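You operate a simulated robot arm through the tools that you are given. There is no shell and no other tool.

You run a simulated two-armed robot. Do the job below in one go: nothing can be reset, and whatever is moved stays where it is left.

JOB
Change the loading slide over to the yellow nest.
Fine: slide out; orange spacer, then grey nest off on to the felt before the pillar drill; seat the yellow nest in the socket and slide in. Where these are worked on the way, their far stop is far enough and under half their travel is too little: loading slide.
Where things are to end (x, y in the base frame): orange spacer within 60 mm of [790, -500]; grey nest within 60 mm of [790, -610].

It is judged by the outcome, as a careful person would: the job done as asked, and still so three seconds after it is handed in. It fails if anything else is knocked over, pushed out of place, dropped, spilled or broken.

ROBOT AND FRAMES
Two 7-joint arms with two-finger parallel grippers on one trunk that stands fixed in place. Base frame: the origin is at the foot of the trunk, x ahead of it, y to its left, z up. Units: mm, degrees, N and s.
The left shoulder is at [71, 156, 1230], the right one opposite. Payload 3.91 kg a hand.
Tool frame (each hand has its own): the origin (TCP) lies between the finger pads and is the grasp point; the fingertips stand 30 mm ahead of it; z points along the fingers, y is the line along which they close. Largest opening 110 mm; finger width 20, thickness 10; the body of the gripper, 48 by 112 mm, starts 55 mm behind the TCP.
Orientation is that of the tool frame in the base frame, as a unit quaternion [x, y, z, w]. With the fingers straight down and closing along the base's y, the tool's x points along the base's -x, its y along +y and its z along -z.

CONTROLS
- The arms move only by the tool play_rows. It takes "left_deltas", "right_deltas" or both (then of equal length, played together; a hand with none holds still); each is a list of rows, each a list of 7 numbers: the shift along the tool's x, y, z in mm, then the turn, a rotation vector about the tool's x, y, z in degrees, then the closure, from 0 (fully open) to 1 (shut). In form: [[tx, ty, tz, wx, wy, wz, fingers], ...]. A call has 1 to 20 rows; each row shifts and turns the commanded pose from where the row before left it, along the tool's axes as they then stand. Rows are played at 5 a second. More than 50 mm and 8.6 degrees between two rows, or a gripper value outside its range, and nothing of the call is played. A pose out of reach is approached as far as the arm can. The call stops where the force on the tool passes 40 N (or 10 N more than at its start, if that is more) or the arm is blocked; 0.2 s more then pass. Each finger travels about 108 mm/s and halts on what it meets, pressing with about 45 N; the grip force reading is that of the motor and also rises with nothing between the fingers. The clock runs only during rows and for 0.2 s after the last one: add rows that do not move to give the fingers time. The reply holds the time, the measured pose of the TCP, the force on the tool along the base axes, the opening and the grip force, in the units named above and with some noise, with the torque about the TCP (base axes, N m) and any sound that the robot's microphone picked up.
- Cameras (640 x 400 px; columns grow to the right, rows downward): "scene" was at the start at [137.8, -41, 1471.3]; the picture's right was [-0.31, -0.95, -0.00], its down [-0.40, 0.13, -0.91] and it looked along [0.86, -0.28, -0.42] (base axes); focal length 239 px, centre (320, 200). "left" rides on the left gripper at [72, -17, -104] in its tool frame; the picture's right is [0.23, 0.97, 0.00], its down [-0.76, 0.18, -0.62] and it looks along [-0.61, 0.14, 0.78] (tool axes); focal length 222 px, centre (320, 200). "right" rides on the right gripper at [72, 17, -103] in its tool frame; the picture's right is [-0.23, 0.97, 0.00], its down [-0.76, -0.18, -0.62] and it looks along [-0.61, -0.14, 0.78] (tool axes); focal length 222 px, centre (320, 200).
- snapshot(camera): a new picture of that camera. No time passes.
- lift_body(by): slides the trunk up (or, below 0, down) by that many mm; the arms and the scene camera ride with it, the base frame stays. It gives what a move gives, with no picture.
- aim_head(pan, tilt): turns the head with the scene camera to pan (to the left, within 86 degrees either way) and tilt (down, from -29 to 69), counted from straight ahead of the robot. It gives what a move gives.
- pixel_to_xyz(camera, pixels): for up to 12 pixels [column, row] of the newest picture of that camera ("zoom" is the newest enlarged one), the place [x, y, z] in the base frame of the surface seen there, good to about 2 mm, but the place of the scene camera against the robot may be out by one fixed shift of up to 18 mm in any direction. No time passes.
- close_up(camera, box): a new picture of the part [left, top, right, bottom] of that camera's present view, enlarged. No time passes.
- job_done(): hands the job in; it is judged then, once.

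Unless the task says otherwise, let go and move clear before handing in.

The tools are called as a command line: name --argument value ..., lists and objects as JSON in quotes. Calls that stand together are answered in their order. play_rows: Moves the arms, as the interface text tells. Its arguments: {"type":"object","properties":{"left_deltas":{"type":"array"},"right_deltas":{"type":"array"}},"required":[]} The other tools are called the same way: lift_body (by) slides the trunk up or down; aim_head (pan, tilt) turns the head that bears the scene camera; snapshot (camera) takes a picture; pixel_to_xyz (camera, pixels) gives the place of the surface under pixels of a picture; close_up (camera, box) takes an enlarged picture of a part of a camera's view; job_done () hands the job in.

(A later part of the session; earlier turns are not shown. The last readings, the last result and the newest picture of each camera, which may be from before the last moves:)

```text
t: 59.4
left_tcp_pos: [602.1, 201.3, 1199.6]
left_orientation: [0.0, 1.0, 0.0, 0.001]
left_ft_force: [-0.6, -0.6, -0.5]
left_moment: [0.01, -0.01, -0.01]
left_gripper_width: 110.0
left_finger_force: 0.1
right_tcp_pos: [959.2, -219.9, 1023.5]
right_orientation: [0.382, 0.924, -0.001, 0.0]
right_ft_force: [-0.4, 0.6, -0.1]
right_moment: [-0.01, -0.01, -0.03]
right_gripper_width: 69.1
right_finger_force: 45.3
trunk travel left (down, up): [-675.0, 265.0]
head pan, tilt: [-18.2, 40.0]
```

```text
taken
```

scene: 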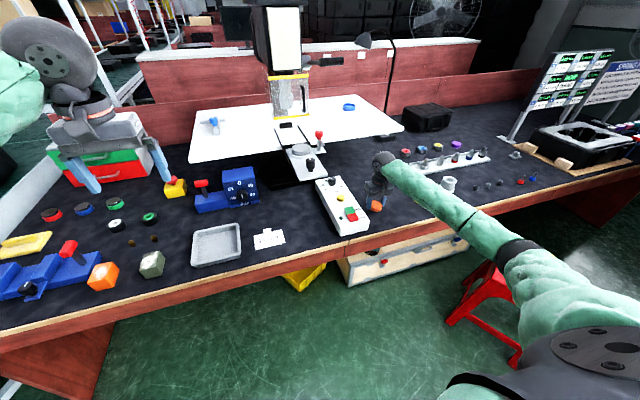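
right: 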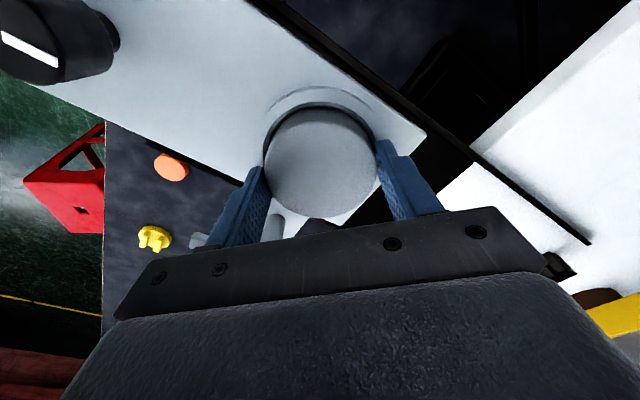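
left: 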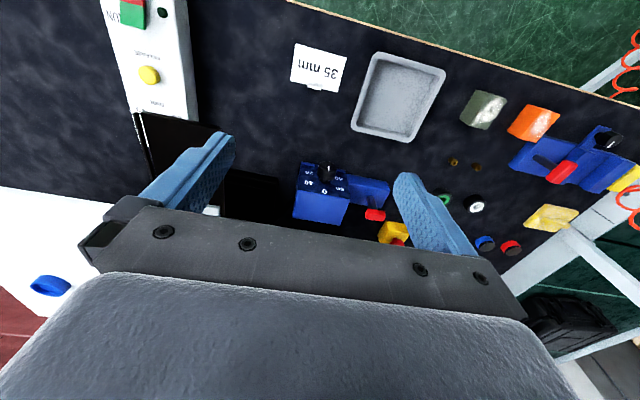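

The width fell slightly to 69.1 and no weight shows yet. I'll raise 4 mm more and check whether the nest is coming along.

play_rows --right_deltas '[[0, 0, -1, 0, 0, 0, 1], [0, 0, -1, 0, 0, 0, 1], [0, 0, -1, 0, 0, 0, 1], [0, 0, -1, 0, 0, 0, 1], [0, 0, 0, 0, 0, 0, 1]]'

snapshot --camera "right"

pixel_to_xyz --camera "right" --pixels '[[317, 155], [290, 150], [345, 150], [317, 200], [300, 120], [340, 120]]'

```text
t: 60.6
left_tcp_pos: [601.4, 200.4, 1199.7]
left_orientation: [-0.001, 1.0, 0.0, 0.0]
left_ft_force: [0.3, 0.0, 0.1]
left_moment: [-0.01, -0.02, -0.01]
left_gripper_width: 110.1
left_finger_force: 0.1
right_tcp_pos: [959.0, -219.6, 1026.1]
right_orientation: [0.382, 0.924, 0.0, 0.0]
right_ft_force: [0.6, 0.5, -0.4]
right_moment: [0.01, 0.01, 0.01]
right_gripper_width: 69.2
right_finger_force: 45.0
trunk travel left (down, up): [-675.0, 265.0]
head pan, tilt: [-18.2, 40.0]
```

```text
taken
```

right: 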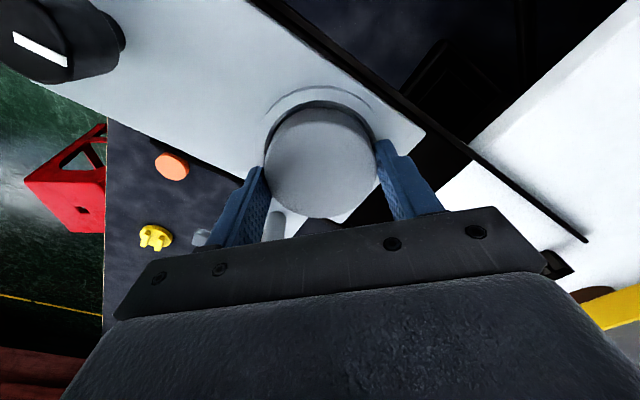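

```text
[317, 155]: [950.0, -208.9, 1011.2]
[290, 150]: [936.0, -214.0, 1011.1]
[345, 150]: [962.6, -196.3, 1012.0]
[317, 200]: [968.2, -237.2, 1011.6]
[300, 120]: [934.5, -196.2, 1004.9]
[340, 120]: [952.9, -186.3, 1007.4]
```

The nest top has risen from 1005 to 1011.5, so it is coming out. I'll keep lifting slowly to clear everything.

play_rows --right_deltas '[[0, 0, -2, 0, 0, 0, 1], [0, 0, -3, 0, 0, 0, 1], [0, 0, -4, 0, 0, 0, 1], [0, 0, -6, 0, 0, 0, 1], [0, 0, -8, 0, 0, 0, 1], [0, 0, -10, 0, 0, 0, 1], [0, 0, -12, 0, 0, 0, 1], [0, 0, -12, 0, 0, 0, 1], [0, 0, -12, 0, 0, 0, 1], [0, 0, -12, 0, 0, 0, 1], [0, 0, -12, 0, 0, 0, 1], [0, 0, -8, 0, 0, 0, 1], [0, 0, -4, 0, 0, 0, 1], [0, 0, 0, 0, 0, 0, 1]]'

snapshot --camera "right"

close_up --camera "scene" --box '[260, 70, 360, 150]'

```text
t: 63.6
left_tcp_pos: [601.2, 202.5, 1199.8]
left_orientation: [0.0, 1.0, 0.0, 0.0]
left_ft_force: [0.9, -0.1, -0.3]
left_moment: [-0.01, -0.02, -0.01]
left_gripper_width: 110.2
left_finger_force: 0.0
right_tcp_pos: [960.3, -218.5, 1132.4]
right_orientation: [0.383, 0.924, 0.001, 0.0]
right_ft_force: [-0.5, -0.4, -0.8]
right_moment: [0.03, -0.02, -0.02]
right_gripper_width: 69.4
right_finger_force: 45.3
trunk travel left (down, up): [-675.0, 265.0]
head pan, tilt: [-18.2, 40.0]
```

```text
taken
```

right: 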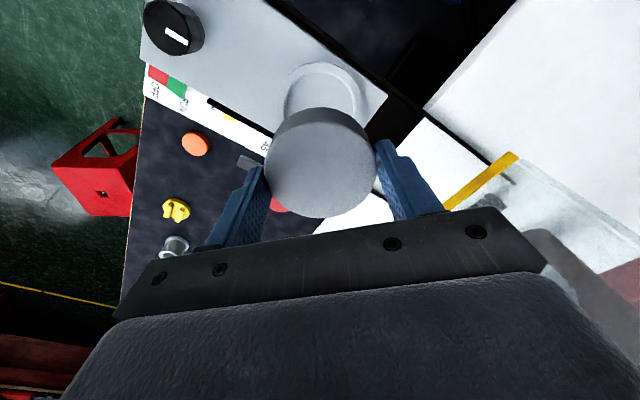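

```text
5.00 times, centred on (310, 110) of scene
```

zoom: 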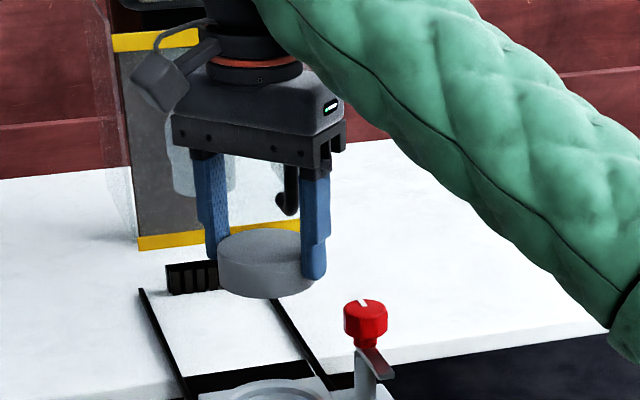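

The grey nest is out, held level. I'll measure its thickness in the close-up (265,262)–(265,296) for the height at which to set it down.

pixel_to_xyz --camera "zoom" --pixels '[[265, 245], [262, 266], [262, 292], [240, 288], [285, 292], [265, 380]]'

pixel_to_xyz --camera "right" --pixels '[[320, 180], [320, 115], [295, 125], [320, 90], [300, 75], [340, 85]]'

```text
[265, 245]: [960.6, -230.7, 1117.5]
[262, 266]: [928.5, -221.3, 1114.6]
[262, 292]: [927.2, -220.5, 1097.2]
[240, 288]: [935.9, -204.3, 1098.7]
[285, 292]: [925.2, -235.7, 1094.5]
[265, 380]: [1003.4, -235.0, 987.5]
```

```text
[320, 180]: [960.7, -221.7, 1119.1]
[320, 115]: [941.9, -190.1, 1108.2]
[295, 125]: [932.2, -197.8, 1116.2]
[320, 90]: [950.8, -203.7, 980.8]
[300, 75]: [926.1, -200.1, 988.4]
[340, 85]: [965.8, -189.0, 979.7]
```

The nest is 24 mm thick, its bottom about 38 mm below the TCP. I'll carry it across towards [790,-612] at a steady pace.

play_rows --right_deltas '[[-1.66, -4.18, 0, 0, 0, 0, 1], [-3.32, -8.37, 0, 0, 0, 0, 1], [-4.98, -12.55, 0, 0, 0, 0, 1], [-6.63, -16.73, 0, 0, 0, 0, 1], [-6.63, -16.73, 0, 0, 0, 0, 1], [-6.63, -16.73, 0, 0, 0, 0, 1], [-6.63, -16.73, 0, 0, 0, 0, 1], [-6.63, -16.73, 0, 0, 0, 0, 1], [-6.63, -16.73, 0, 0, 0, 0, 1], [-6.63, -16.73, 0, 0, 0, 0, 1], [-6.63, -16.73, 0, 0, 0, 0, 1], [-6.63, -16.73, 0, 0, 0, 0, 1], [-6.63, -16.73, 0, 0, 0, 0, 1], [-6.63, -16.73, 0, 0, 0, 0, 1], [-6.63, -16.73, 0, 0, 0, 0, 1], [-6.63, -16.73, 0, 0, 0, 0, 1], [-6.63, -16.73, 0, 0, 0, 0, 1], [-4.98, -12.55, 0, 0, 0, 0, 1], [-3.32, -8.37, 0, 0, 0, 0, 1], [-1.66, -4.18, 0, 0, 0, 0, 1]]'

snapshot --camera "right"

snapshot --camera "scene"

```text
t: 67.8
left_tcp_pos: [601.2, 199.6, 1201.2]
left_orientation: [0.0, 1.0, 0.001, 0.0]
left_ft_force: [0.0, -0.1, -1.5]
left_moment: [0.01, -0.03, -0.04]
left_gripper_width: 110.1
left_finger_force: 0.1
right_tcp_pos: [837.3, -500.5, 1132.5]
right_orientation: [0.382, 0.924, 0.0, 0.0]
right_ft_force: [0.0, 0.1, -1.3]
right_moment: [-0.04, 0.02, -0.01]
right_gripper_width: 69.6
right_finger_force: 44.2
trunk travel left (down, up): [-675.0, 265.0]
head pan, tilt: [-18.2, 40.0]
```

```text
taken
```

right: 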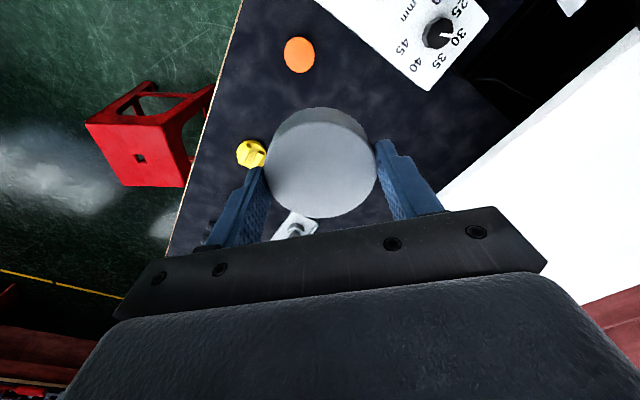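

```text
taken
```

scene: 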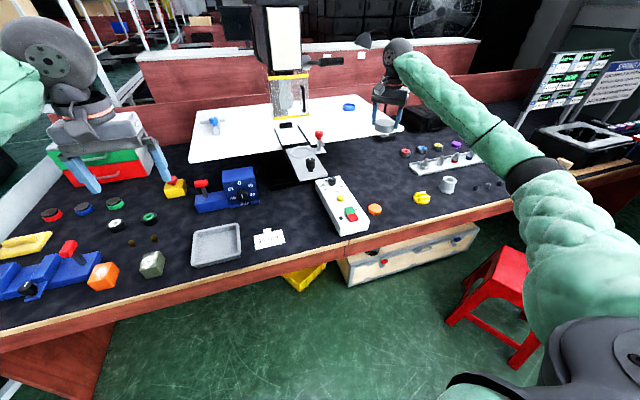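

Still held at 69.6 mm, heading for [790,-612]. Now I'll finish the sideways move while descending to about z 793.

play_rows --right_deltas '[[-1.8, -4.4, 5, 0, 0, 0, 1], [-3.6, -8.9, 10, 0, 0, 0, 1], [-4, -9.9, 15, 0, 0, 0, 1], [-4, -9.9, 20, 0, 0, 0, 1], [-4, -9.9, 20, 0, 0, 0, 1], [-4, -9.9, 20, 0, 0, 0, 1], [-4, -9.9, 20, 0, 0, 0, 1], [-4, -9.9, 20, 0, 0, 0, 1], [-4, -9.9, 20, 0, 0, 0, 1], [-4, -9.9, 20, 0, 0, 0, 1], [-4, -9.9, 20, 0, 0, 0, 1], [-4, -9.9, 20, 0, 0, 0, 1], [0, 0, 20, 0, 0, 0, 1], [0, 0, 20, 0, 0, 0, 1], [0, 0, 20, 0, 0, 0, 1], [0, 0, 20, 0, 0, 0, 1], [0, 0, 20, 0, 0, 0, 1], [0, 0, 15, 0, 0, 0, 1], [0, 0, 10, 0, 0, 0, 1], [0, 0, 4, 0, 0, 0, 1]]'

snapshot --camera "right"

close_up --camera "scene" --box '[340, 150, 480, 240]'

```text
t: 72.0
left_tcp_pos: [600.7, 201.2, 1200.6]
left_orientation: [0.0, 1.0, 0.001, 0.0]
left_ft_force: [0.1, -0.1, 0.6]
left_moment: [-0.03, 0.0, 0.02]
left_gripper_width: 109.8
left_finger_force: 0.1
right_tcp_pos: [789.8, -613.0, 793.3]
right_orientation: [0.383, 0.924, 0.0, 0.0]
right_ft_force: [0.4, -0.8, -1.4]
right_moment: [0.0, -0.01, 0.0]
right_gripper_width: 69.5
right_finger_force: 45.4
trunk travel left (down, up): [-675.0, 265.0]
head pan, tilt: [-18.2, 40.0]
```

```text
taken
```

right: 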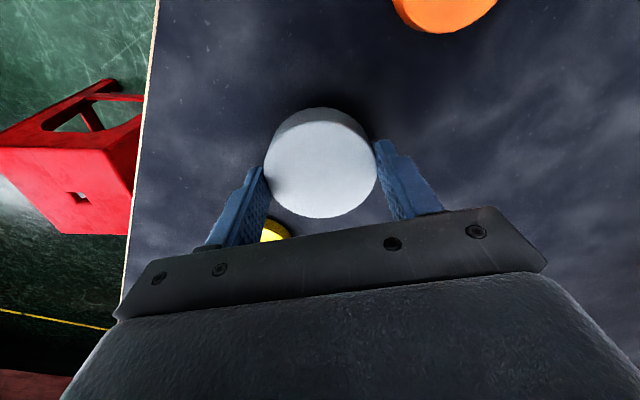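

```text
4.44 times, centred on (410, 195) of scene
```

zoom: 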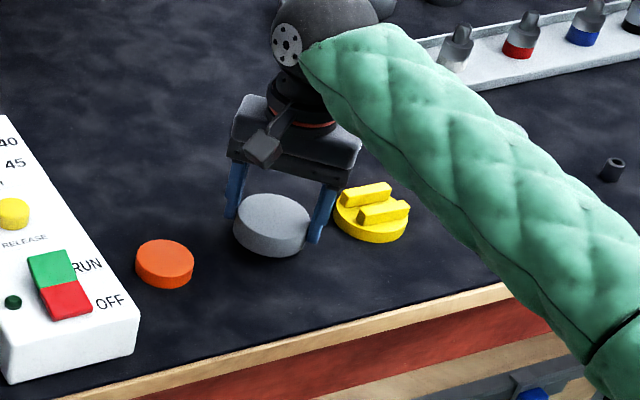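

The grey nest hangs about 16 mm above clear felt at [790,-613]. I'll lower it gently to contact.

play_rows --right_deltas '[[0, 0, 6, 0, 0, 0, 1], [0, 0, 5, 0, 0, 0, 1], [0, 0, 3, 0, 0, 0, 1], [0, 0, 1, 0, 0, 0, 1], [0, 0, 0, 0, 0, 0, 1]]'

```text
t: 73.2
left_tcp_pos: [601.4, 202.2, 1200.6]
left_orientation: [0.0, 1.0, 0.0, 0.0]
left_ft_force: [0.2, 0.1, 0.8]
left_moment: [0.01, 0.03, 0.0]
left_gripper_width: 110.0
left_finger_force: 0.0
right_tcp_pos: [790.7, -611.6, 778.1]
right_orientation: [0.383, 0.924, 0.0, 0.0]
right_ft_force: [2.0, 0.7, 7.1]
right_moment: [0.1, 0.09, -0.06]
right_gripper_width: 69.5
right_finger_force: 45.4
trunk travel left (down, up): [-675.0, 265.0]
head pan, tilt: [-18.2, 40.0]
```

7 N contact: the nest is on the felt. I'll open and rise straight up.

play_rows --right_deltas '[[0, 0, -0.6, 0, 0, 0, 1], [0, 0, 0, 0, 0, 0, 0.3], [0, 0, 0, 0, 0, 0, 0.2], [0, 0, 0, 0, 0, 0, 0.2], [0, 0, -8, 0, 0, 0, 0.2], [0, 0, -20, 0, 0, 0, 0.2], [0, 0, -40, 0, 0, 0, 0.2], [0, 0, -45, 0, 0, 0, 0.2], [0, 0, -40, 0, 0, 0, 0.2], [0, 0, 0, 0, 0, 0, 0.2]]'

snapshot --camera "right"

close_up --camera "scene" --box '[340, 150, 480, 240]'

```text
t: 75.4
left_tcp_pos: [600.7, 200.9, 1200.1]
left_orientation: [0.0, 1.0, 0.0, 0.0]
left_ft_force: [0.2, -0.2, 0.9]
left_moment: [0.01, 0.01, 0.01]
left_gripper_width: 109.7
left_finger_force: 0.1
right_tcp_pos: [791.1, -610.4, 932.8]
right_orientation: [0.383, 0.924, 0.001, 0.0]
right_ft_force: [-0.5, -0.3, 0.3]
right_moment: [-0.01, -0.03, -0.01]
right_gripper_width: 88.0
right_finger_force: 0.1
trunk travel left (down, up): [-675.0, 265.0]
head pan, tilt: [-18.2, 40.0]
```

```text
taken
```

right: 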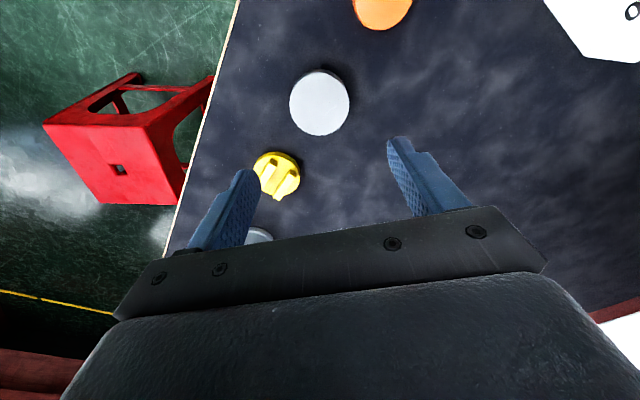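

```text
4.44 times, centred on (410, 195) of scene
```

zoom: 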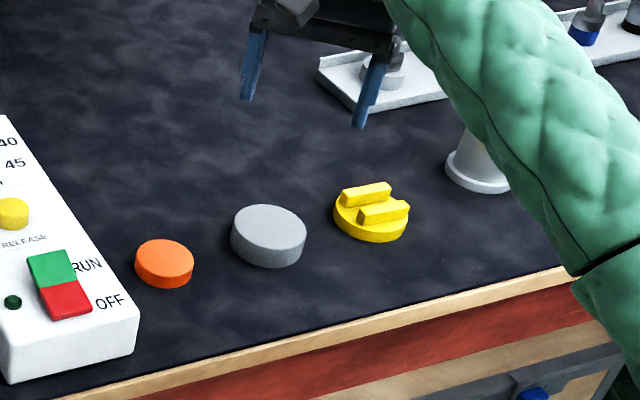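

Orange spacer, grey nest both stand on the felt. Next the yellow nest: I'll enlarge it (278,178) to measure its bars.

close_up --camera "right" --box '[246, 150, 310, 205]'

```text
7.27 times, centred on (278, 178) of right
```

zoom: 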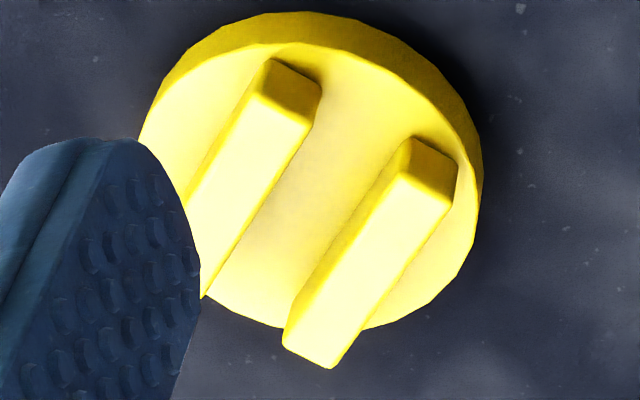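

A finger hides part of it, so I'll turn the hand back to zero yaw and shift to view the yellow nest unobstructed.

play_rows --right_deltas '[[0, 0, -10, 0, 0, -7.5, 0.2], [0, 0, -10, 0, 0, -7.5, 0.2], [0, 0, 0, 0, 0, -7.5, 0.2], [0, 0, 0, 0, 0, -7.5, 0.2], [0, 0, 0, 0, 0, -7.5, 0.2], [0, 0, 0, 0, 0, -7.5, 0.2], [25, -35, 0, 0, 0, 0, 0.2], [25, -35, 0, 0, 0, 0, 0.2], [20, -35, 0, 0, 0, 0, 0.2], [0, -20, 0, 0, 0, 0, 0.2], [0, 0, 0, 0, 0, 0, 0.2]]'

snapshot --camera "right"

```text
t: 77.8
left_tcp_pos: [600.7, 200.3, 1199.6]
left_orientation: [0.001, 1.0, 0.0, 0.0]
left_ft_force: [0.1, -0.1, 0.1]
left_moment: [-0.02, 0.0, 0.01]
left_gripper_width: 109.9
left_finger_force: 0.0
right_tcp_pos: [721.8, -736.4, 951.4]
right_orientation: [0.0, 1.0, -0.001, 0.0]
right_ft_force: [-0.1, -0.6, 0.0]
right_moment: [0.02, -0.01, -0.02]
right_gripper_width: 88.1
right_finger_force: 0.0
trunk travel left (down, up): [-675.0, 265.0]
head pan, tilt: [-18.2, 40.0]
```

```text
taken
```

right: 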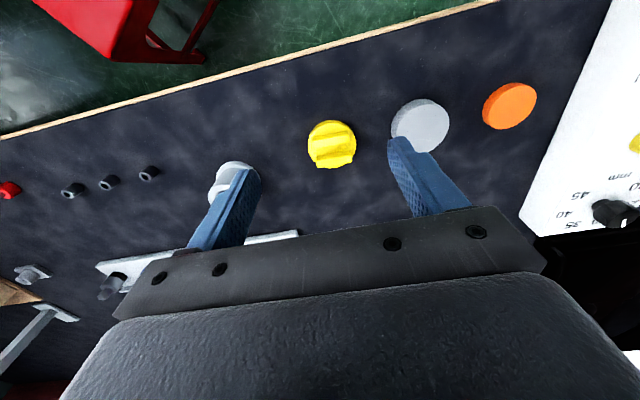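

The yellow nest is unobstructed at (332,144). I'll enlarge it and measure.

close_up --camera "right" --box '[300, 112, 364, 176]'

```text
6.25 times, centred on (332, 144) of right
```

zoom: 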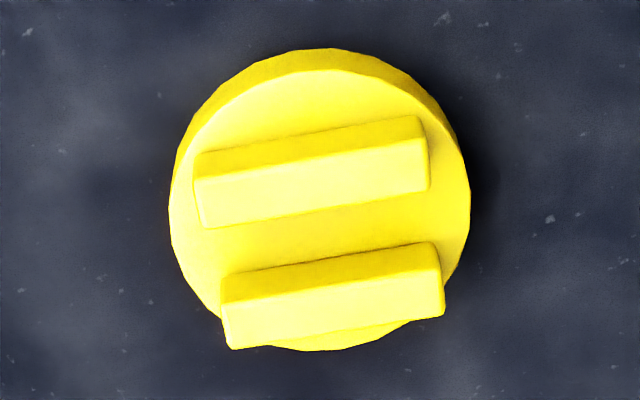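

I'll measure the bar top corners and the disc rim.

pixel_to_xyz --camera "zoom" --pixels '[[203, 188], [420, 148], [212, 220], [422, 182], [232, 308], [434, 277], [240, 340], [436, 308], [320, 65], [178, 210], [465, 200], [320, 240]]'

pixel_to_xyz --camera "zoom" --pixels '[[310, 80], [310, 185], [330, 310], [290, 345], [180, 200], [465, 215], [200, 270], [455, 250]]'

```text
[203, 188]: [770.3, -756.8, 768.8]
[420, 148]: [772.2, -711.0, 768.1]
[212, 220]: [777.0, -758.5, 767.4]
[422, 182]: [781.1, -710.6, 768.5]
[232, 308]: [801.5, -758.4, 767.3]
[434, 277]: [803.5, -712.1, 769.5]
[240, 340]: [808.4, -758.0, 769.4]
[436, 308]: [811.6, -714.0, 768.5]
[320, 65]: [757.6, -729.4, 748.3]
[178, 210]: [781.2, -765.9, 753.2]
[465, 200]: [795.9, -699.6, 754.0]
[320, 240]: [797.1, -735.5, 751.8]
```

```text
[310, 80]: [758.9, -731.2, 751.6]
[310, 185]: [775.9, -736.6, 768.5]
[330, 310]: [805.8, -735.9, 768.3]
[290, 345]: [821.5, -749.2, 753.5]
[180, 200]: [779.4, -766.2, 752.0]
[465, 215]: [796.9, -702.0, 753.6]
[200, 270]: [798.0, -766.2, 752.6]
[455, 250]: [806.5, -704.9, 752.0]
```

The bars run almost along y (turned about 3.4°), outer faces at x≈770.7 and 811, centre [791,-735], tops at z 768, disc top at z 753. I'll yaw the hand so that it closes along x across both bars, staying high to check that the wrist can do it.

play_rows --right_deltas '[[0, 0, -2, 0, 0, -7.9, 0.4], [0, 0, -2, 0, 0, -7.9, 0.4], [0, 0, -2, 0, 0, -7.9, 0.4], [0, 0, -2, 0, 0, -7.9, 0.4], [0, 0, 0, 0, 0, -7.9, 0.4], [0, 0, 0, 0, 0, -7.9, 0.4], [0, 0, 0, 0, 0, -7.9, 0.4], [0, 0, 0, 0, 0, -7.9, 0.4], [0, 0, 0, 0, 0, -7.9, 0.4], [0, 0, 0, 0, 0, -7.9, 0.4], [0, 0, 0, 0, 0, -7.6, 0.4], [0, 0, 0, 0, 0, 0, 0.4]]'

snapshot --camera "right"

snapshot --camera "scene"

```text
t: 80.4
left_tcp_pos: [601.0, 200.0, 1200.8]
left_orientation: [0.0, 1.0, 0.0, 0.001]
left_ft_force: [0.9, 1.3, 0.4]
left_moment: [0.01, -0.02, 0.03]
left_gripper_width: 109.9
left_finger_force: 0.0
right_tcp_pos: [721.8, -736.0, 958.1]
right_orientation: [-0.686, 0.728, 0.0, 0.0]
right_ft_force: [-0.5, 0.2, 0.1]
right_moment: [-0.02, 0.02, 0.0]
right_gripper_width: 65.8
right_finger_force: 0.2
trunk travel left (down, up): [-675.0, 265.0]
head pan, tilt: [-18.2, 40.0]
```

```text
taken
```

right: 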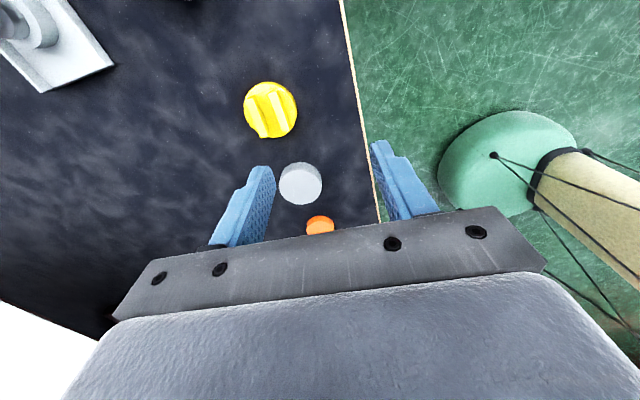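

```text
taken
```

scene: 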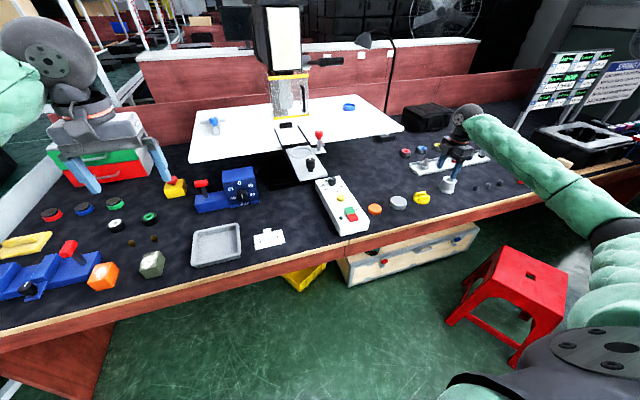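

The wrist reached that yaw; the yellow nest is at (268,110) in its view. Its spot is near the limit of reach, so I'll move over at height and tilt the hand 26° about its closing axis, bringing the wrist nearer.

play_rows --right_deltas '[[-22.6, -33.3, 0, 0, 0, 0, 0.4], [-22.5, -33.2, 0, 0, 0, 0, 0.4], [0, 0, 0, 0, 6.5, 0, 0.4], [0, 0, 0, 0, 6.5, 0, 0.4], [0, 0, 0, 0, 6.5, 0, 0.4], [0, 0, 0, 0, 6.5, 0, 0.4], [0, 0, 0, 0, 0, 0, 0.4]]'

snapshot --camera "right"

snapshot --camera "scene"

```text
t: 82.0
left_tcp_pos: [601.7, 202.1, 1201.2]
left_orientation: [0.0, 1.0, 0.0, 0.0]
left_ft_force: [-0.8, 0.1, -0.6]
left_moment: [-0.03, -0.03, 0.01]
left_gripper_width: 109.9
left_finger_force: 0.0
right_tcp_pos: [788.5, -696.4, 960.6]
right_orientation: [-0.668, 0.709, -0.155, -0.164]
right_ft_force: [0.2, 0.7, 0.6]
right_moment: [0.0, 0.01, 0.0]
right_gripper_width: 66.1
right_finger_force: 0.1
trunk travel left (down, up): [-675.0, 265.0]
head pan, tilt: [-18.2, 40.0]
```

```text
taken
```

right: 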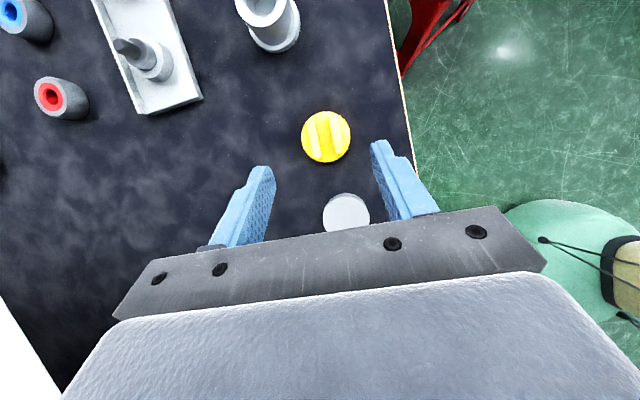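

```text
taken
```

scene: 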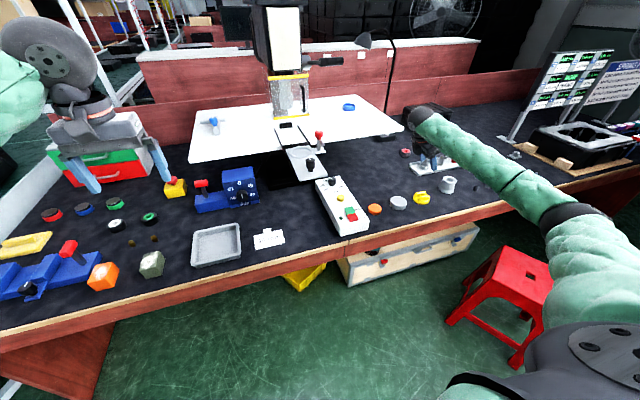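

Tilt reached cleanly. I'll measure the yellow nest again from this nearer view (322,137).

close_up --camera "right" --box '[290, 105, 362, 170]'

```text
6.15 times, centred on (326, 138) of right
```

zoom: 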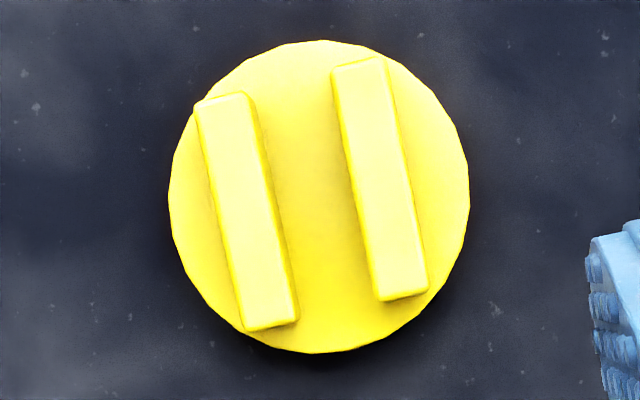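

The view is almost square-on. I'll measure the bar corners and disc rim.

pixel_to_xyz --camera "zoom" --pixels '[[203, 112], [250, 322], [244, 102], [290, 312], [336, 75], [382, 292], [380, 65], [422, 282], [176, 195], [463, 195], [320, 48], [320, 348]]'

```text
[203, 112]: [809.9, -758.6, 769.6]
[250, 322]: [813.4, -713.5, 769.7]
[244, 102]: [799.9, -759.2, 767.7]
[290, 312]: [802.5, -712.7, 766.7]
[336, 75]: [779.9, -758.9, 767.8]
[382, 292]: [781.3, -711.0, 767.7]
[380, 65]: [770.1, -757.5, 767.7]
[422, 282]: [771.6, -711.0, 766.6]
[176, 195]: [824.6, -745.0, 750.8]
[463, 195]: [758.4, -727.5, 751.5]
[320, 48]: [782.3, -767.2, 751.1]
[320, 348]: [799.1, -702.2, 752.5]
```

Bar centre is [791.3,-735], outer faces about 41–42 mm apart. I'll descend to z≈830 above it and test the reach there.

play_rows --right_deltas '[[-8.6, -1.25, 32, 0, 0, 0, 0.4], [-8.6, -1.25, 32, 0, 0, 0, 0.4], [-8.6, -1.25, 32, 0, 0, 0, 0.4], [-8.6, -1.25, 32, 0, 0, 0, 0.4], [0, 0, 0, 0, 0, 0, 0.4]]'

snapshot --camera "right"

snapshot --camera "scene"

```text
t: 83.2
left_tcp_pos: [601.1, 201.2, 1201.5]
left_orientation: [0.0, 1.0, 0.001, -0.001]
left_ft_force: [-0.4, -0.8, 0.3]
left_moment: [0.01, -0.01, 0.0]
left_gripper_width: 110.1
left_finger_force: 0.1
right_tcp_pos: [791.3, -720.9, 832.2]
right_orientation: [-0.668, 0.709, -0.154, -0.164]
right_ft_force: [0.2, -0.8, 0.0]
right_moment: [-0.02, -0.01, 0.02]
right_gripper_width: 65.8
right_finger_force: 0.0
trunk travel left (down, up): [-675.0, 265.0]
head pan, tilt: [-18.2, 40.0]
```

```text
taken
```

right: 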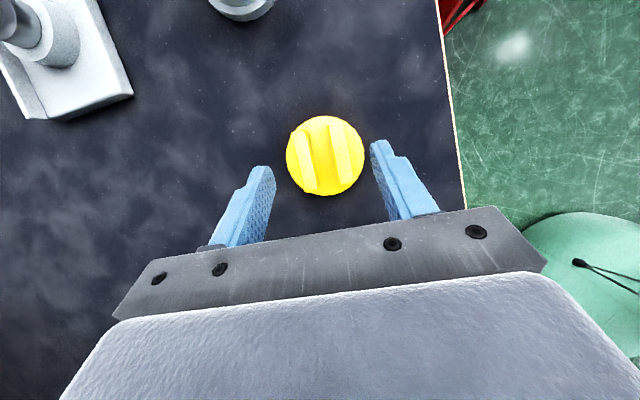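

```text
taken
```

scene: 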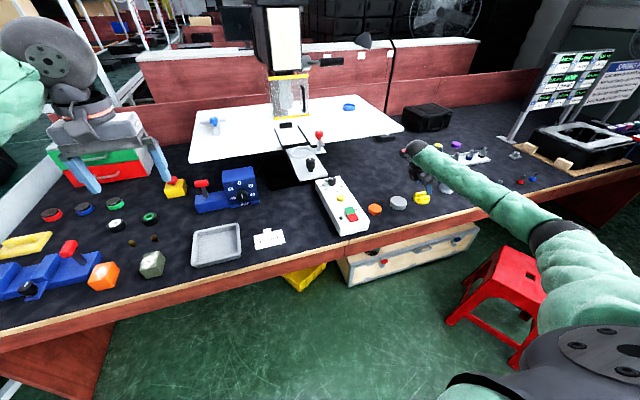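

Reached without shortfall. I'll try reducing the tilt to about 11° here so that the pads sit flatter on the bars.

play_rows --right_deltas '[[0, 0, 0, 0, -7.5, 0, 0.4], [0, 0, 0, 0, -7.5, 0, 0.4], [0, 0, 0, 0, 0, 0, 0.4]]'

snapshot --camera "scene"

```text
t: 84.0
left_tcp_pos: [601.0, 201.9, 1200.5]
left_orientation: [0.0, 1.0, 0.0, 0.0]
left_ft_force: [-0.3, 0.4, 0.4]
left_moment: [-0.02, 0.0, 0.05]
left_gripper_width: 110.1
left_finger_force: 0.0
right_tcp_pos: [792.6, -719.5, 829.8]
right_orientation: [-0.684, 0.723, -0.066, -0.069]
right_ft_force: [-0.8, -0.3, 0.5]
right_moment: [0.0, 0.0, 0.0]
right_gripper_width: 66.1
right_finger_force: 0.1
trunk travel left (down, up): [-675.0, 265.0]
head pan, tilt: [-18.2, 40.0]
```

```text
taken
```

scene: 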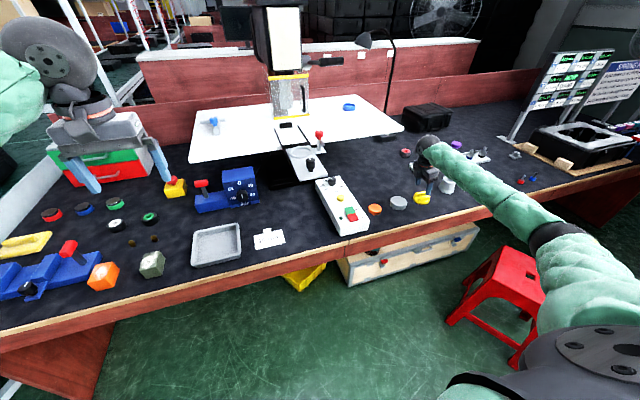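

That also works. I'll take out the remaining 11° and see whether the upright pose is reached too.

play_rows --right_deltas '[[0, 0, 0, 0, -5.5, 0, 0.4], [0, 0, 0, 0, -5.5, 0, 0.4], [0, -0.5, 15, 0, 0, 0, 0.4], [0, 0, 0, 0, 0, 0, 0.4]]'

snapshot --camera "right"

```text
t: 85.0
left_tcp_pos: [600.5, 200.9, 1199.8]
left_orientation: [0.0, 1.0, 0.0, -0.001]
left_ft_force: [-0.1, 0.9, 0.1]
left_moment: [0.0, 0.01, 0.0]
left_gripper_width: 109.8
left_finger_force: 0.2
right_tcp_pos: [791.6, -722.6, 813.8]
right_orientation: [-0.685, 0.728, -0.001, 0.0]
right_ft_force: [1.2, 0.3, 0.9]
right_moment: [-0.01, -0.01, -0.04]
right_gripper_width: 66.0
right_finger_force: 0.0
trunk travel left (down, up): [-675.0, 265.0]
head pan, tilt: [-18.2, 40.0]
```

```text
taken
```

right: 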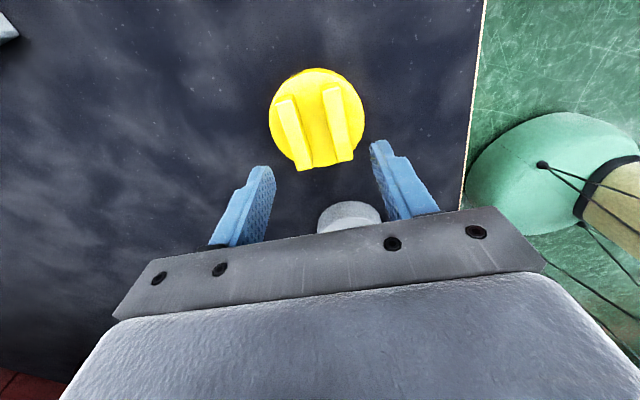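

Upright works at z 814. I'll shift 12.5 mm outward to centre on the bars, lower to z≈800, and check in the picture.

play_rows --right_deltas '[[6.3, -0.2, 4, 0, 0, 0, 0.4], [6.2, -0.2, 5, 0, 0, 0, 0.4], [0, 0, 5, 0, 0, 0, 0.4], [0, 0, 0, 0, 0, 0, 0.4]]'

snapshot --camera "right"

close_up --camera "right" --box '[220, 50, 420, 200]'

```text
t: 86.0
left_tcp_pos: [601.5, 201.3, 1199.7]
left_orientation: [0.0, 1.0, -0.001, 0.0]
left_ft_force: [-0.1, 0.0, 0.2]
left_moment: [-0.01, -0.02, -0.01]
left_gripper_width: 110.1
left_finger_force: 0.0
right_tcp_pos: [793.7, -733.4, 799.9]
right_orientation: [-0.686, 0.728, 0.0, 0.0]
right_ft_force: [0.1, 1.1, 0.5]
right_moment: [0.0, -0.03, 0.0]
right_gripper_width: 66.0
right_finger_force: 0.0
trunk travel left (down, up): [-675.0, 265.0]
head pan, tilt: [-18.2, 40.0]
```

```text
taken
```

right: 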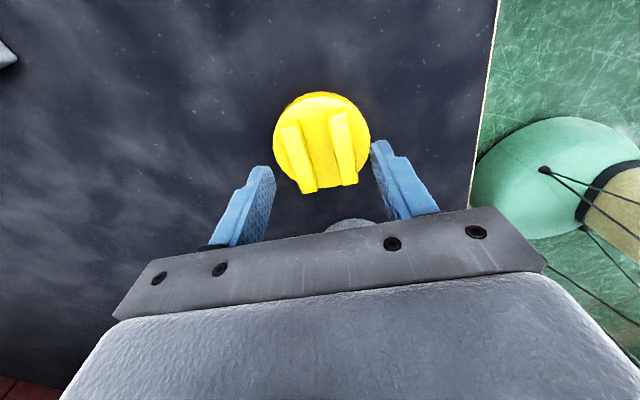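

```text
2.67 times, centred on (320, 125) of right
```

zoom: 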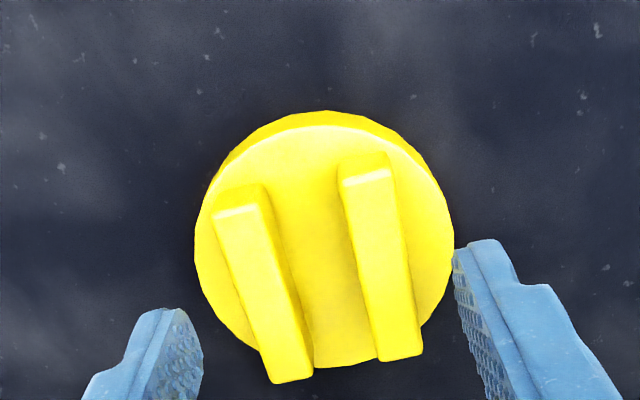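

I'll measure bars and fingertips together in this view to check the centring.

pixel_to_xyz --camera "zoom" --pixels '[[216, 215], [268, 378], [258, 208], [308, 370], [345, 180], [380, 355], [387, 172], [418, 350], [195, 340], [458, 270], [165, 320], [480, 250]]'

```text
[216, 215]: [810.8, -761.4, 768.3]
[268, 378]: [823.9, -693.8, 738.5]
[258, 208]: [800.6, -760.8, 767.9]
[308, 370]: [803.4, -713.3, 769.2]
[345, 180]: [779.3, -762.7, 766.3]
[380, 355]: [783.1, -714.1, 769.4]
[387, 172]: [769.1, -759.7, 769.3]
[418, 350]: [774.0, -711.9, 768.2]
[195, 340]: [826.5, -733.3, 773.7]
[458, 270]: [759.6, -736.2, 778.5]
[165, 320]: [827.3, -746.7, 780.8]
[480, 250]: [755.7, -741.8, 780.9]
```

Bar centre is about [791.9,-736.5]; the hand is off by 1 mm. I'll correct it, lower to z≈786 and check for contact.

play_rows --right_deltas '[[1.5, 1, 3, 0, 0, 0, 0.4], [0, 0, 5, 0, 0, 0, 0.4], [0, 0, 4, 0, 0, 0, 0.4], [0, 0, 2, 0, 0, 0, 0.4], [0, 0, 0, 0, 0, 0, 0.4]]'

close_up --camera "right" --box '[220, 50, 420, 200]'

```text
t: 87.2
left_tcp_pos: [600.2, 200.2, 1200.5]
left_orientation: [0.0, 1.0, 0.0, 0.001]
left_ft_force: [0.4, 0.0, 0.6]
left_moment: [0.01, 0.0, 0.01]
left_gripper_width: 110.0
left_finger_force: 0.0
right_tcp_pos: [792.1, -734.1, 786.6]
right_orientation: [-0.686, 0.728, 0.0, 0.0]
right_ft_force: [-0.8, 0.2, -0.1]
right_moment: [-0.01, 0.0, -0.01]
right_gripper_width: 65.9
right_finger_force: 0.1
trunk travel left (down, up): [-675.0, 265.0]
head pan, tilt: [-18.2, 40.0]
```

```text
2.67 times, centred on (320, 125) of right
```

zoom: 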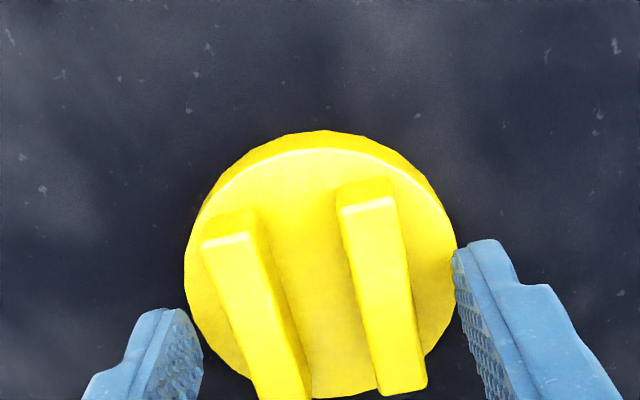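

No contact yet with tips near z 756.6. I'll go 1.5 mm lower and close on the bars.

play_rows --right_deltas '[[0, 0, 1.5, 0, 0, 0, 0.4], [0, 0, 0, 0, 0, 0, 0.5], [0, 0, 0, 0, 0, 0, 0.6], [0, 0, 0, 0, 0, 0, 1], [0, 0, 0, 0, 0, 0, 1]]'

snapshot --camera "right"

```text
t: 88.4
left_tcp_pos: [601.8, 200.9, 1199.6]
left_orientation: [-0.001, 1.0, 0.0, 0.0]
left_ft_force: [-0.3, 0.3, 0.6]
left_moment: [-0.03, 0.01, -0.01]
left_gripper_width: 110.1
left_finger_force: 0.1
right_tcp_pos: [792.7, -733.5, 786.0]
right_orientation: [-0.686, 0.727, 0.001, 0.0]
right_ft_force: [0.5, -0.5, 1.3]
right_moment: [-0.01, -0.05, 0.04]
right_gripper_width: 43.2
right_finger_force: 45.2
trunk travel left (down, up): [-675.0, 265.0]
head pan, tilt: [-18.2, 40.0]
```

```text
taken
```

right: 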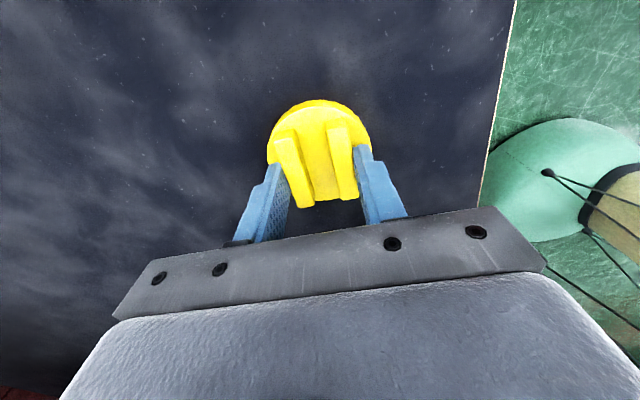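

Gripped across the bars at 43.2 mm. I'll lift slowly and check that the nest comes up level.

play_rows --right_deltas '[[0, 0, -1, 0, 0, 0, 1], [0, 0, -1, 0, 0, 0, 1], [0, 0, -2, 0, 0, 0, 1], [0, 0, -3, 0, 0, 0, 1], [0, 0, -4, 0, 0, 0, 1], [0, 0, -6, 0, 0, 0, 1], [0, 0, -8, 0, 0, 0, 1], [0, 0, -4, 0, 0, 0, 1], [0, 0, -1, 0, 0, 0, 1], [0, 0, 0, 0, 0, 0, 1]]'

snapshot --camera "right"

close_up --camera "scene" --box '[380, 150, 480, 230]'

```text
t: 90.6
left_tcp_pos: [601.3, 201.5, 1200.5]
left_orientation: [0.0, 1.0, 0.0, 0.001]
left_ft_force: [0.8, 0.2, 0.0]
left_moment: [-0.01, 0.0, -0.03]
left_gripper_width: 110.2
left_finger_force: 0.1
right_tcp_pos: [791.5, -735.0, 816.4]
right_orientation: [-0.686, 0.728, 0.0, 0.0]
right_ft_force: [0.6, -0.6, -0.5]
right_moment: [-0.01, -0.03, 0.02]
right_gripper_width: 43.2
right_finger_force: 44.8
trunk travel left (down, up): [-675.0, 265.0]
head pan, tilt: [-18.2, 40.0]
```

```text
taken
```

right: 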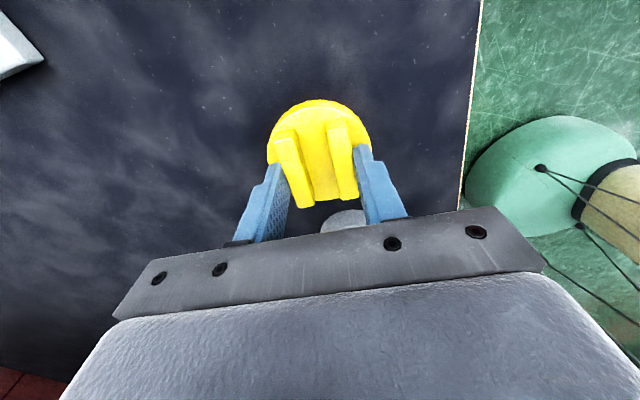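

```text
5.00 times, centred on (430, 190) of scene
```

zoom: 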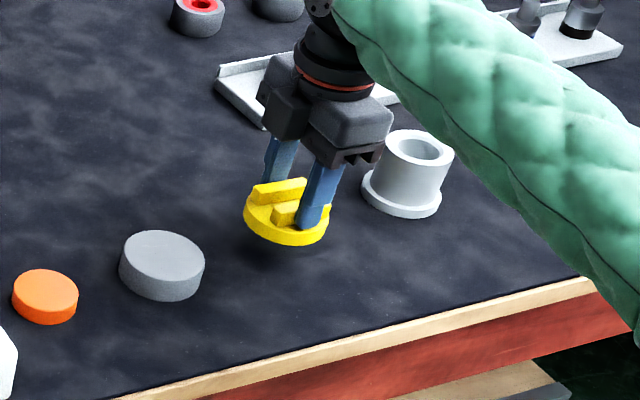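

The nest hangs level in the grip, its bottom about 47.5 mm below the TCP. I'll lift it and start carrying it inward and up towards the drill.

play_rows --right_deltas '[[0, 0, -5, 0, 0, 0, 1], [0, 0, -10, 0, 0, 0, 1], [0, 0, -15, 0, 0, 0, 1], [0, 0, -18, 0, 0, 0, 1], [0, 0, -18, 0, 0, 0, 1], [0, 0, -12, 0, 0, 0, 1], [-2.2, -0.6, -6, 0, 0, 0, 1], [-4.4, -1.15, -2.1, 0, 0, 0, 1], [-8.8, -2.3, -4.2, 0, 0, 0, 1], [-13.2, -3.45, -6.3, 0, 0, 0, 1], [-17.6, -4.6, -8.3, 0, 0, 0, 1], [-17.6, -4.6, -8.3, 0, 0, 0, 1], [-17.6, -4.6, -8.3, 0, 0, 0, 1], [-17.6, -4.6, -8.3, 0, 0, 0, 1], [-17.6, -4.6, -8.3, 0, 0, 0, 1], [-17.6, -4.6, -8.3, 0, 0, 0, 1], [-13.2, -3.45, -6.3, 0, 0, 0, 1], [-8.8, -2.3, -4.2, 0, 0, 0, 1], [-4.4, -1.15, -2.1, 0, 0, 0, 1], [0, 0, 0, 0, 0, 0, 1]]'

snapshot --camera "right"

snapshot --camera "scene"

```text
t: 94.8
left_tcp_pos: [601.8, 201.1, 1200.5]
left_orientation: [0.0, 1.0, 0.0, -0.001]
left_ft_force: [-0.3, 0.3, -0.5]
left_moment: [0.01, -0.02, 0.04]
left_gripper_width: 110.3
left_finger_force: 0.0
right_tcp_pos: [843.4, -577.1, 974.3]
right_orientation: [-0.685, 0.728, 0.0, 0.001]
right_ft_force: [0.5, 0.4, -0.9]
right_moment: [0.0, -0.01, -0.01]
right_gripper_width: 43.3
right_finger_force: 45.1
trunk travel left (down, up): [-675.0, 265.0]
head pan, tilt: [-18.2, 40.0]
```

```text
taken
```

right: 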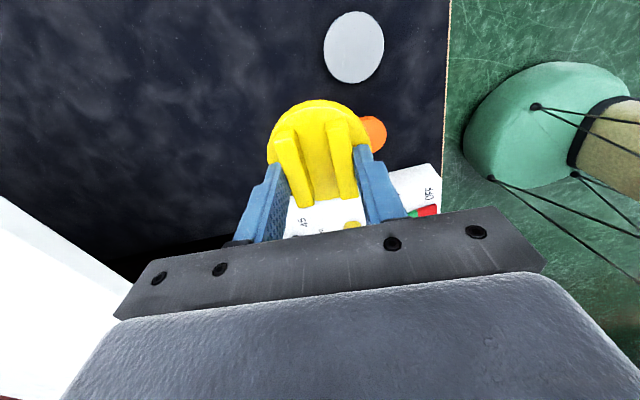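

```text
taken
```

scene: 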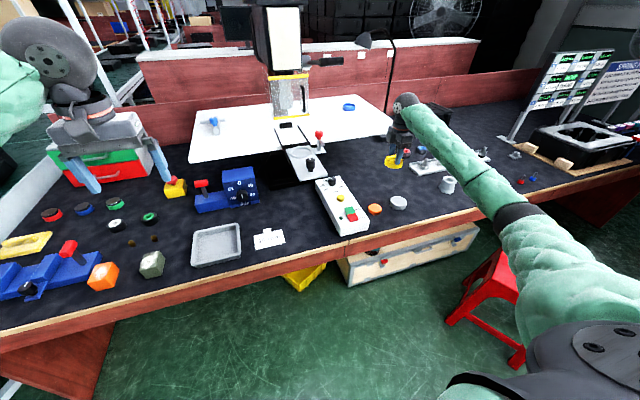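

Held firmly at 43.3 mm. I'll continue, rising first so that the nest passes well above the clamp's red knob.

play_rows --right_deltas '[[-5.8, -1.5, -5, 0, 0, 0, 1], [-11.6, -3.0, -10, 0, 0, 0, 1], [-17.4, -4.6, -15, 0, 0, 0, 1], [-23.2, -6.1, -18, 0, 0, 0, 1], [-23.2, -6.1, -20, 0, 0, 0, 1], [-23.2, -6.1, -20, 0, 0, 0, 1], [-23.2, -6.1, -20, 0, 0, 0, 1], [-23.2, -6.1, -20, 0, 0, 0, 1], [-23.2, -6.1, -20, 0, 0, 0, 1], [-23.2, -6.1, -15, 0, 0, 0, 1], [-23.2, -6.1, -9, 0, 0, 0, 1], [-23.2, -6.1, -4, 0, 0, 0, 1], [-23.2, -6.1, 0, 0, 0, 0, 1], [-23.2, -6.1, 0, 0, 0, 0, 1], [-23.2, -6.1, 0, 0, 0, 0, 1], [-17.4, -4.6, 0, 0, 0, 0, 1], [-11.6, -3.0, 0, 0, 0, 0, 1], [-5.8, -1.5, 0, 0, 0, 0, 1], [0, 0, 0, 0, 0, 0, 1]]'

snapshot --camera "right"

close_up --camera "scene" --box '[240, 50, 380, 150]'

```text
t: 98.8
left_tcp_pos: [601.3, 201.4, 1199.3]
left_orientation: [0.001, 1.0, 0.0, 0.0]
left_ft_force: [0.5, 0.0, 0.4]
left_moment: [-0.02, 0.0, -0.06]
left_gripper_width: 110.2
left_finger_force: 0.1
right_tcp_pos: [955.6, -235.9, 1150.1]
right_orientation: [-0.685, 0.728, 0.001, 0.0]
right_ft_force: [0.1, 0.2, 0.0]
right_moment: [0.02, 0.03, -0.01]
right_gripper_width: 43.0
right_finger_force: 45.1
trunk travel left (down, up): [-675.0, 265.0]
head pan, tilt: [-18.2, 40.0]
```

```text
taken
```

right: 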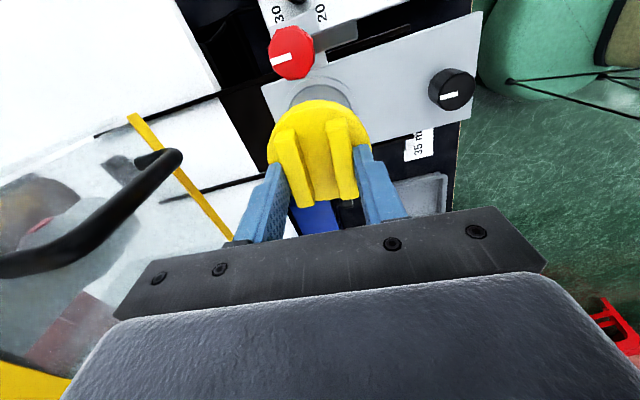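

```text
4.00 times, centred on (310, 100) of scene
```

zoom: 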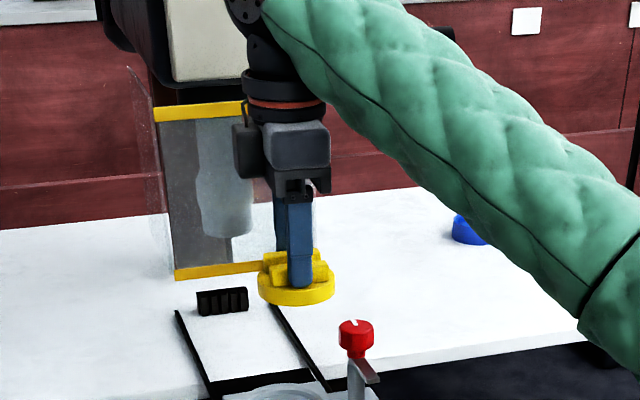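

The nest is above the slide, held level, and the socket ring shows at (320,92). I'll enlarge to measure ring and clamp from here.

close_up --camera "right" --box '[250, 20, 410, 130]'

close_up --camera "scene" --box '[280, 125, 340, 165]'

```text
3.64 times, centred on (330, 75) of right
```

zoom: 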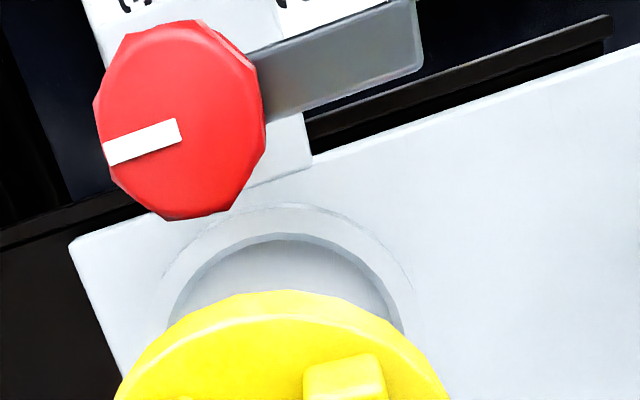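

```text
10.00 times, centred on (310, 145) of scene
```

zoom: 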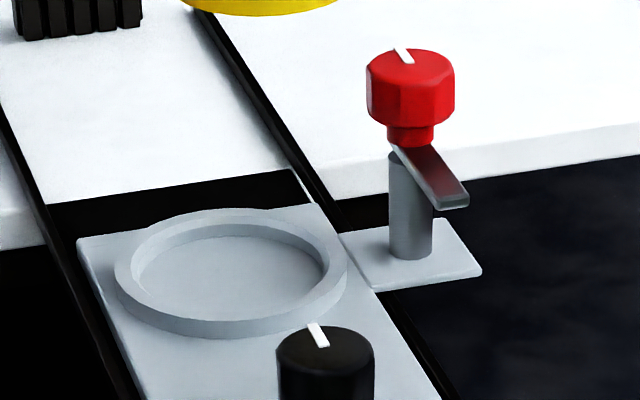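

The empty socket is plainly visible: a plain ring with a flat floor. I'll measure its rim from the scene view and also its visible part from the wrist camera.

pixel_to_xyz --camera "zoom" --pixels '[[122, 270], [340, 265], [232, 214], [230, 328], [140, 285], [318, 285], [230, 240], [230, 312], [410, 60], [230, 275], [90, 240], [315, 345]]'

snapshot --camera "right"

pixel_to_xyz --camera "right" --pixels '[[320, 80], [296, 100], [360, 100], [322, 86], [302, 97], [358, 105], [292, 52], [300, 45], [345, 85], [310, 87], [270, 88], [275, 105]]'

```text
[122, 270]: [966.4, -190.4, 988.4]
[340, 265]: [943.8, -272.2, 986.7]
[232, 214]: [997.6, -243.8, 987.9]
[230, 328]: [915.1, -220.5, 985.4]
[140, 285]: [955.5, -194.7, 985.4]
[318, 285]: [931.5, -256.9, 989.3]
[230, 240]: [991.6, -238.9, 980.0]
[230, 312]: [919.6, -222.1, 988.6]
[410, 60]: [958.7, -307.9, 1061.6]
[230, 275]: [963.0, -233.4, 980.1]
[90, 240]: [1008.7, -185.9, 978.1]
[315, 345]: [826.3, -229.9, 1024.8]
```

```text
taken
```

right: 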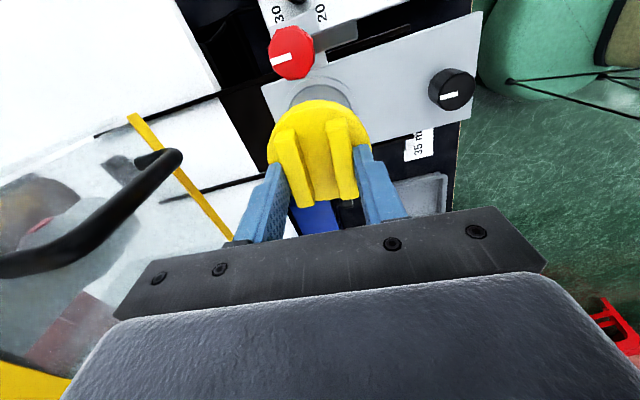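

```text
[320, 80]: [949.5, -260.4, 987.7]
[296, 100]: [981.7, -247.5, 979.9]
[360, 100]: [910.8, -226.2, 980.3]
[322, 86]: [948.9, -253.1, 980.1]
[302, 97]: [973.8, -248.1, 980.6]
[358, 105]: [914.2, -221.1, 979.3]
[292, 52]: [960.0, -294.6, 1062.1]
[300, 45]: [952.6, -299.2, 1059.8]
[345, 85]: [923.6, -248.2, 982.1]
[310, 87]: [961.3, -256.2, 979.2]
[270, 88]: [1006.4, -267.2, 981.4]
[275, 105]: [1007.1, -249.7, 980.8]
```

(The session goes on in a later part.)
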